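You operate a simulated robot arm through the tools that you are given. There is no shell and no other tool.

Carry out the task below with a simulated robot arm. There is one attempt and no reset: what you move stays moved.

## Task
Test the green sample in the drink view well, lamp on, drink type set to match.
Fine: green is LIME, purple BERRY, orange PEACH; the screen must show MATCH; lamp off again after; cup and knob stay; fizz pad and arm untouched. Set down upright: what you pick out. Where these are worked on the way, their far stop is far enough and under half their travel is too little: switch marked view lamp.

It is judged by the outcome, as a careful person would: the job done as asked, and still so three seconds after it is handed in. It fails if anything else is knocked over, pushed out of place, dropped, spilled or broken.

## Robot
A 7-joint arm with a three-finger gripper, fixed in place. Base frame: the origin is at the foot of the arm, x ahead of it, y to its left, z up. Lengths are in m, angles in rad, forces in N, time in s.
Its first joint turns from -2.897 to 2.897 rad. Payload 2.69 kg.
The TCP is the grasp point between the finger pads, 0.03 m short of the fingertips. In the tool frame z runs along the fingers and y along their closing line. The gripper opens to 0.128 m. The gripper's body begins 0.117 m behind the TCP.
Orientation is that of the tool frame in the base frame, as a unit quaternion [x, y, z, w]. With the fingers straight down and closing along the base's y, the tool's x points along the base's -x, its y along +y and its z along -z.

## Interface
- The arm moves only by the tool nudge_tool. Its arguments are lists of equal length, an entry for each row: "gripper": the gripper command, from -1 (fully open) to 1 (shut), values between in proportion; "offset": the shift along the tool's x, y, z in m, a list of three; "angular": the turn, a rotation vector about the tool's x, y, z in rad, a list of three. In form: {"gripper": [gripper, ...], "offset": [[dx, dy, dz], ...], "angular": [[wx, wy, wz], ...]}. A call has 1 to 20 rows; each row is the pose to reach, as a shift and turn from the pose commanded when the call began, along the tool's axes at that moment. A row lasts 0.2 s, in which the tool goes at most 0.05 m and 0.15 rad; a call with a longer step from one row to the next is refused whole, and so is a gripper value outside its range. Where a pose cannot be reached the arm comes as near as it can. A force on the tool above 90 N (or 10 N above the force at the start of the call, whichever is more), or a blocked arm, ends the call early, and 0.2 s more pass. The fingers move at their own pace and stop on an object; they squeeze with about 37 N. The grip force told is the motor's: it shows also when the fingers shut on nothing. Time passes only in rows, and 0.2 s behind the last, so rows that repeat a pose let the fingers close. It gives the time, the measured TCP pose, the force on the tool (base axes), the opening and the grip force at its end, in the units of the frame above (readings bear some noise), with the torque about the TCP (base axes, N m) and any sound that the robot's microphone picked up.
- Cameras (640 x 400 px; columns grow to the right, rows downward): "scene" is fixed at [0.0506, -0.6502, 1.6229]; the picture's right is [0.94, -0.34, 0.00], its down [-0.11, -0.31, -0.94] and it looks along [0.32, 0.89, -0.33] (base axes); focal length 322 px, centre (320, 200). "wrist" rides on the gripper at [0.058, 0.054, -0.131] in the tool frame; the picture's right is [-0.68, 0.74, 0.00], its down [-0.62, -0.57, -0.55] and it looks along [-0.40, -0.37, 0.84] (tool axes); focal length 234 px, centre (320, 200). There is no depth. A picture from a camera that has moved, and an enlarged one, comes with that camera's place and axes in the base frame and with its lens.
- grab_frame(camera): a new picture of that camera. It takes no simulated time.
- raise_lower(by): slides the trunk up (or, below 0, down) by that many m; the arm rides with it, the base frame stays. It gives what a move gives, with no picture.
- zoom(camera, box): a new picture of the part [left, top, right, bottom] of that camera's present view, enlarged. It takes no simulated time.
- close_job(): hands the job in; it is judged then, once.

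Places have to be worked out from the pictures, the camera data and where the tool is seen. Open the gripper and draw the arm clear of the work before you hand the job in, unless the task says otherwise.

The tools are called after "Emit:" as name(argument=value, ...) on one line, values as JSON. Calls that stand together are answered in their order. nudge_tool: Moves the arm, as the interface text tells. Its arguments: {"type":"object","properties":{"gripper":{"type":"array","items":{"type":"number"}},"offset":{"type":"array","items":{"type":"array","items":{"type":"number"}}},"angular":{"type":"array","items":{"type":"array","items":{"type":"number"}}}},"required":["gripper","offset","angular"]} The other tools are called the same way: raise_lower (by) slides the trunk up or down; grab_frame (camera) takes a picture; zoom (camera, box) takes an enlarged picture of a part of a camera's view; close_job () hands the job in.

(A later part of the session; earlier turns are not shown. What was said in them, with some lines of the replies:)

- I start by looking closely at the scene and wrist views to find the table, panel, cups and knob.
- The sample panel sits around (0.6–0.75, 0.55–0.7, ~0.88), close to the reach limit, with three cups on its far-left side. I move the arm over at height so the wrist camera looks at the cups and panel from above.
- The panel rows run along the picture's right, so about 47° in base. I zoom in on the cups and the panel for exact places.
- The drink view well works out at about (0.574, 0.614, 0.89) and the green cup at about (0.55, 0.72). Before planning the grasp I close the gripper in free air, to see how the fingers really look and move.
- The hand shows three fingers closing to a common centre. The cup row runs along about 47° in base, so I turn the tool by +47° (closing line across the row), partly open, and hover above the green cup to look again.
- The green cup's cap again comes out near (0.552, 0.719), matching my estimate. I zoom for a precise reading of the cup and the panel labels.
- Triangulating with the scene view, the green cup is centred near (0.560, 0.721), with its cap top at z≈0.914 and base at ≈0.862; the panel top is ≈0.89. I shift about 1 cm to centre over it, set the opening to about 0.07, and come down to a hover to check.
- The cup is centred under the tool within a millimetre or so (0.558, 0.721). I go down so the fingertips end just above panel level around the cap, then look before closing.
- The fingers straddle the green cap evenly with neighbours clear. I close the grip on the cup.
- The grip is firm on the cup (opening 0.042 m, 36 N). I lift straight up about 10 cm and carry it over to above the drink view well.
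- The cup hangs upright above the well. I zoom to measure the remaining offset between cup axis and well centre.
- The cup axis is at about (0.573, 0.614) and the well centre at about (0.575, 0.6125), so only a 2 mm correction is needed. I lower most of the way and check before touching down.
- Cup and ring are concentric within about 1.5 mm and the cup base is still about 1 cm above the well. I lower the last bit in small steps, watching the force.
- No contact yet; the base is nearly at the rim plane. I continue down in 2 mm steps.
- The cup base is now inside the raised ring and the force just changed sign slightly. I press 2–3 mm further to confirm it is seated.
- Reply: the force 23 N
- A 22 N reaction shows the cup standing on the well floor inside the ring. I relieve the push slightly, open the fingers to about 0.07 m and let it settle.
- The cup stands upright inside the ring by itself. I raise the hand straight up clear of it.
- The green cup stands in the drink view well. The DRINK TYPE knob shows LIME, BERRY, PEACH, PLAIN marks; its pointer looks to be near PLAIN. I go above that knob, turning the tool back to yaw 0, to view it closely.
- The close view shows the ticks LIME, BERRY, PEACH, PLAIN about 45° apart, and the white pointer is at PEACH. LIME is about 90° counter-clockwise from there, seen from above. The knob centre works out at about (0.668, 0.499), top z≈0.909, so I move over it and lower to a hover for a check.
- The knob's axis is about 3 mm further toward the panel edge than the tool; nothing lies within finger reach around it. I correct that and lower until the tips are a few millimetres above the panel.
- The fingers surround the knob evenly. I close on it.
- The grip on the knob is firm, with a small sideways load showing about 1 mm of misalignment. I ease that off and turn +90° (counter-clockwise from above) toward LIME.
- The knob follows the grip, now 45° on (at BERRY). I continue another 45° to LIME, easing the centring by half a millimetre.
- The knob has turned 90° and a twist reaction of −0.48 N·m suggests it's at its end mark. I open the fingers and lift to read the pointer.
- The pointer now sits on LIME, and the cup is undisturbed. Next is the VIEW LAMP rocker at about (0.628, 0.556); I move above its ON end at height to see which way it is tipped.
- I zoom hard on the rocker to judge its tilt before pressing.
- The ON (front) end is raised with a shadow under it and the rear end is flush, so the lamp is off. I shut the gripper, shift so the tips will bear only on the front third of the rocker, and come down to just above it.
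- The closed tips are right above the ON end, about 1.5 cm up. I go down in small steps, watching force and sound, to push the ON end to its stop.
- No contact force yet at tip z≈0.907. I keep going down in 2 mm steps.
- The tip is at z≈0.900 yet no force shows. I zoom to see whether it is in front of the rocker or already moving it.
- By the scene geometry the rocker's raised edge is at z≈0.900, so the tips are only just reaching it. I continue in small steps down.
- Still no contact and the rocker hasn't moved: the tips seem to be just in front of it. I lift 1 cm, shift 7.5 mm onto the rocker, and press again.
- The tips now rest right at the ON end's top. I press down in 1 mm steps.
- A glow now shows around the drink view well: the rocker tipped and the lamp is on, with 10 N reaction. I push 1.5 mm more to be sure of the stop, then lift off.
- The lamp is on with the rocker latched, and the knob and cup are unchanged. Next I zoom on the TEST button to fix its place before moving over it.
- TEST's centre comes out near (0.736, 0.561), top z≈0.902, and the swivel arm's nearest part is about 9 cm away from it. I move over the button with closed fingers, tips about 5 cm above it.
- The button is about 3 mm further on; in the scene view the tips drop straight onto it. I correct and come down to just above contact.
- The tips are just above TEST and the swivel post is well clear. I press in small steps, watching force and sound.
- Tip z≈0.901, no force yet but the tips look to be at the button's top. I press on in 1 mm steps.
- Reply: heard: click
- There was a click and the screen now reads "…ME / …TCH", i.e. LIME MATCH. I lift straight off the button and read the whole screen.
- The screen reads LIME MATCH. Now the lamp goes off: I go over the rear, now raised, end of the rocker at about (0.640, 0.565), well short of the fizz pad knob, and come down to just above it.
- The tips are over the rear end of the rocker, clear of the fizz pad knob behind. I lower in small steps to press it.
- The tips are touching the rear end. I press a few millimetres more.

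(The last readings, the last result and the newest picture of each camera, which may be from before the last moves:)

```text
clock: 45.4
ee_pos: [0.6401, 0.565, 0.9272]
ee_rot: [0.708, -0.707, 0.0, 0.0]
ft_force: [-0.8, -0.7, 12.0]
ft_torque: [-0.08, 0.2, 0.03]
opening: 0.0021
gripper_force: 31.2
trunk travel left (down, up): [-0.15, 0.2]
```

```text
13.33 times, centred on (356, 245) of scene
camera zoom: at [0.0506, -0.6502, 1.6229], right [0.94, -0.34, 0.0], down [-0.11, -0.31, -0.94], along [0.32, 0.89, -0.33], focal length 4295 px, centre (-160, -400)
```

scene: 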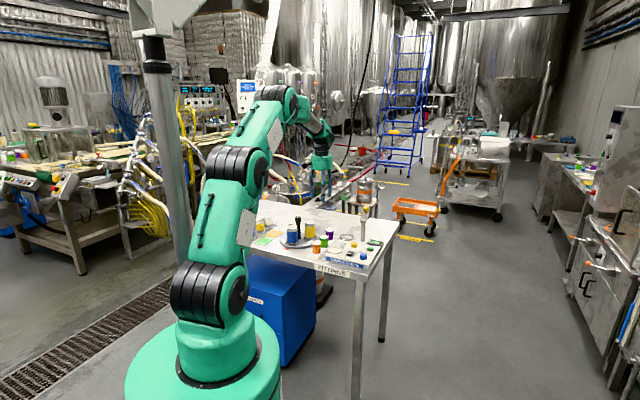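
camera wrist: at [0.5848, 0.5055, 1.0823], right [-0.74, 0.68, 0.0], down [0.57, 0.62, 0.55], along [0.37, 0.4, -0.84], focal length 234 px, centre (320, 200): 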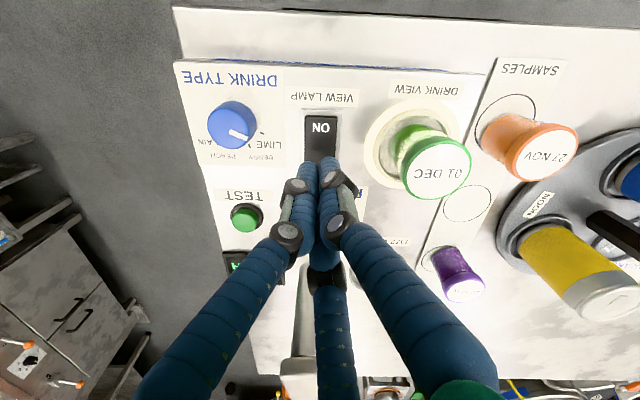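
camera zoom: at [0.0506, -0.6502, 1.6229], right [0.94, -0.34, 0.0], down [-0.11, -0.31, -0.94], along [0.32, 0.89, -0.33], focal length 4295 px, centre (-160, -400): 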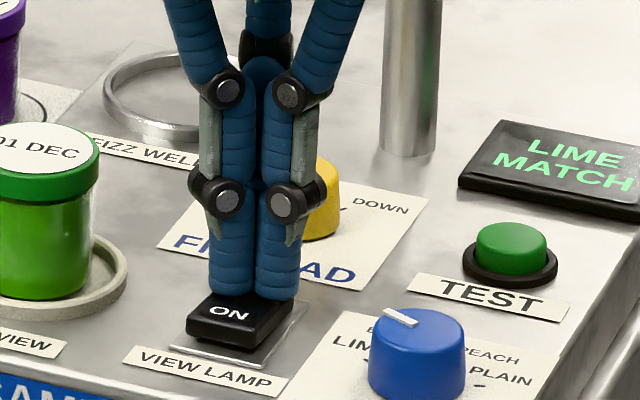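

The halo around the well is gone and the ON end stands up again: lamp off, with 12 N at the stop. I press 1.5 mm more to be sure, then lift well clear.

Emit:
nudge_tool(gripper=[1, 1, 1, 1, 1, 1, 1, 1], offset=[[0, 0, 0.001], [0, 0, 0.0015], [0, 0, 0.0015], [0, 0, -0.02], [0, 0, -0.06], [0, 0, -0.1], [0, 0, -0.14], [0, 0, -0.14]], angular=[[0, 0, 0], [0, 0, 0], [0, 0, 0], [0, 0, 0], [0, 0, 0], [0, 0, 0], [0, 0, 0], [0, 0, 0]])

Emit:
zoom(camera="scene", box=[330, 220, 391, 262])

Emit:
grab_frame(camera="wrist")

```text
clock: 47.2
ee_pos: [0.641, 0.5635, 1.066]
ee_rot: [-0.706, 0.708, 0.0, 0.001]
ft_force: [0.1, -0.5, 0.1]
ft_torque: [0.04, -0.04, 0.01]
opening: 0.0023
gripper_force: 31.5
trunk travel left (down, up): [-0.15, 0.2]
```

```text
9.52 times, centred on (360, 241) of scene
camera zoom: at [0.0506, -0.6502, 1.6229], right [0.94, -0.34, 0.0], down [-0.11, -0.31, -0.94], along [0.32, 0.89, -0.33], focal length 3068 px, centre (-66, -190)
```

zoom: 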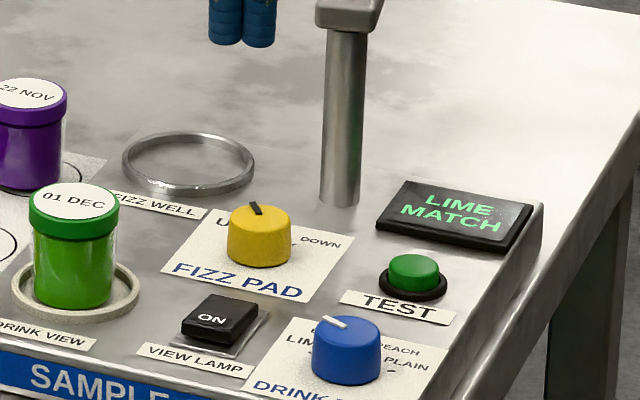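

```text
taken
camera wrist: at [0.5865, 0.5043, 1.1967], right [-0.74, 0.68, 0.0], down [0.57, 0.62, 0.55], along [0.37, 0.4, -0.84], focal length 234 px, centre (320, 200)
```

wrist: 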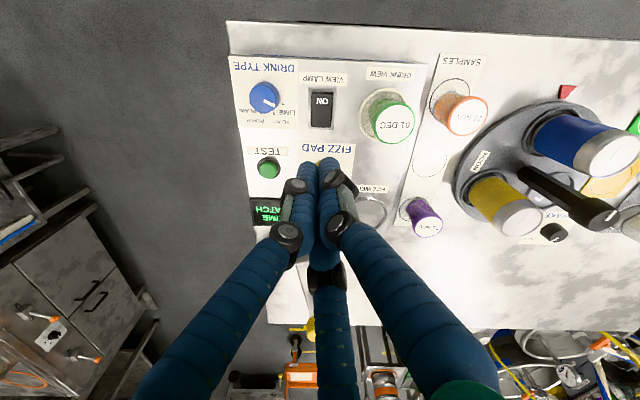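

Everything reads as wanted: LIME MATCH on the screen, lamp off, cup in the well, knob on LIME, and the fizz pad and swivel arm as they were. I raise the arm, draw it back towards its start place and open the gripper.

Emit:
nudge_tool(gripper=[1, 1, 1, 1, 1, 1, 1, 1, 0, -1, -1, -1], offset=[[0, 0, -0.04], [0, 0, -0.08], [0, 0, -0.12], [0, 0.045, -0.12], [0, 0.09, -0.12], [0, 0.135, -0.12], [0, 0.18, -0.12], [0, 0.225, -0.12], [0, 0.27, -0.12], [0, 0.3, -0.12], [0, 0.3, -0.12], [0, 0.3, -0.12]], angular=[[0, 0, 0], [0, 0, 0], [0, 0, 0], [0, 0, 0], [0, 0, 0], [0, 0, 0], [0, 0, 0], [0, 0, 0], [0, 0, 0], [0, 0, 0], [0, 0, 0], [0, 0, 0]])

Emit:
grab_frame(camera="scene")

Emit:
zoom(camera="scene", box=[280, 190, 400, 275])

Emit:
zoom(camera="scene", box=[330, 220, 391, 262])

```text
clock: 49.8
ee_pos: [0.3399, 0.5654, 1.1856]
ee_rot: [-0.707, 0.707, 0.0, 0.0]
ft_force: [-0.4, 0.8, 0.7]
ft_torque: [0.02, 0.02, -0.01]
opening: 0.1278
gripper_force: 0.0
trunk travel left (down, up): [-0.15, 0.2]
```

```text
taken
```

scene: 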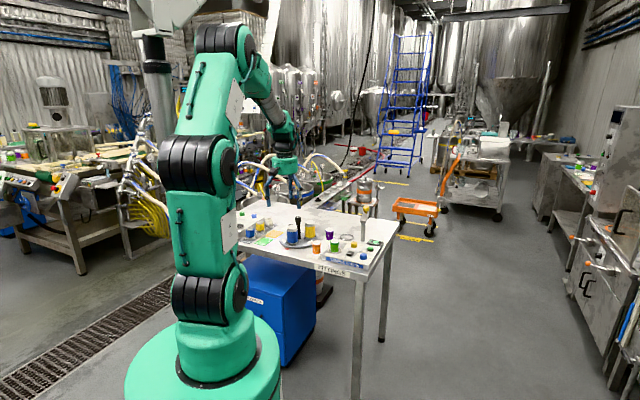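

```text
4.71 times, centred on (340, 232) of scene
camera zoom: at [0.0506, -0.6502, 1.6229], right [0.94, -0.34, 0.0], down [-0.11, -0.31, -0.94], along [0.32, 0.89, -0.33], focal length 1516 px, centre (226, 47)
```

zoom: 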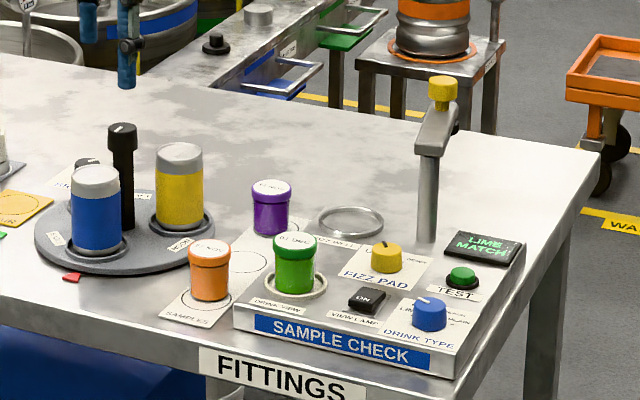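

```text
9.52 times, centred on (360, 241) of scene
camera zoom: at [0.0506, -0.6502, 1.6229], right [0.94, -0.34, 0.0], down [-0.11, -0.31, -0.94], along [0.32, 0.89, -0.33], focal length 3068 px, centre (-66, -190)
```

zoom: 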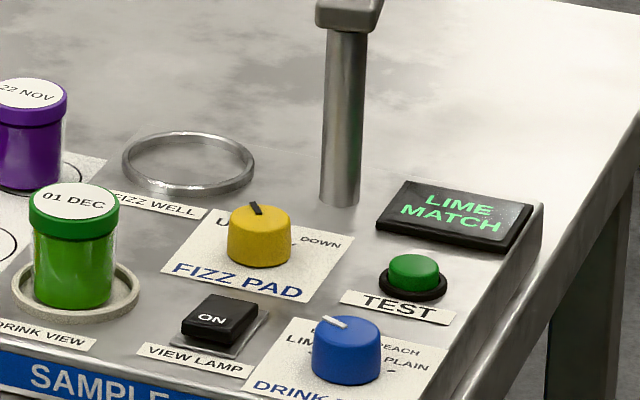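

The final view shows the green cup upright in the drink view well, knob on LIME, lamp off, and LIME MATCH on the screen. The other cups, fizz pad and swivel arm are undisturbed, and the hand is open and clear, so I hand the job in.

Emit:
close_job()

```text
The job is handed in.
```

The green sample is tested: the screen reads LIME MATCH, and the job is handed in.

- **Cup:** the green cup stands upright in the drink view well, where I left it.
- **Drink type:** the knob was at PEACH; I turned it to LIME and left it there.
- **View lamp:** I switched it on for the test and off again afterwards. I pressed it until it flipped fully each way, and the glow around the well came and went with it.
- **Test:** one press of TEST clicked and showed LIME MATCH. It was still on the screen in the last picture before hand-in.
- **Untouched:** I did not touch the fizz pad knob, the swivel arm by the fizz well, or the orange and purple cups. They look the same as at the start.

The gripper is open and the arm is back near its starting place, clear of the table. My first press at the lamp switch missed it. The tips came down just in front of it with no contact, so I shifted about 7 mm and pressed again.
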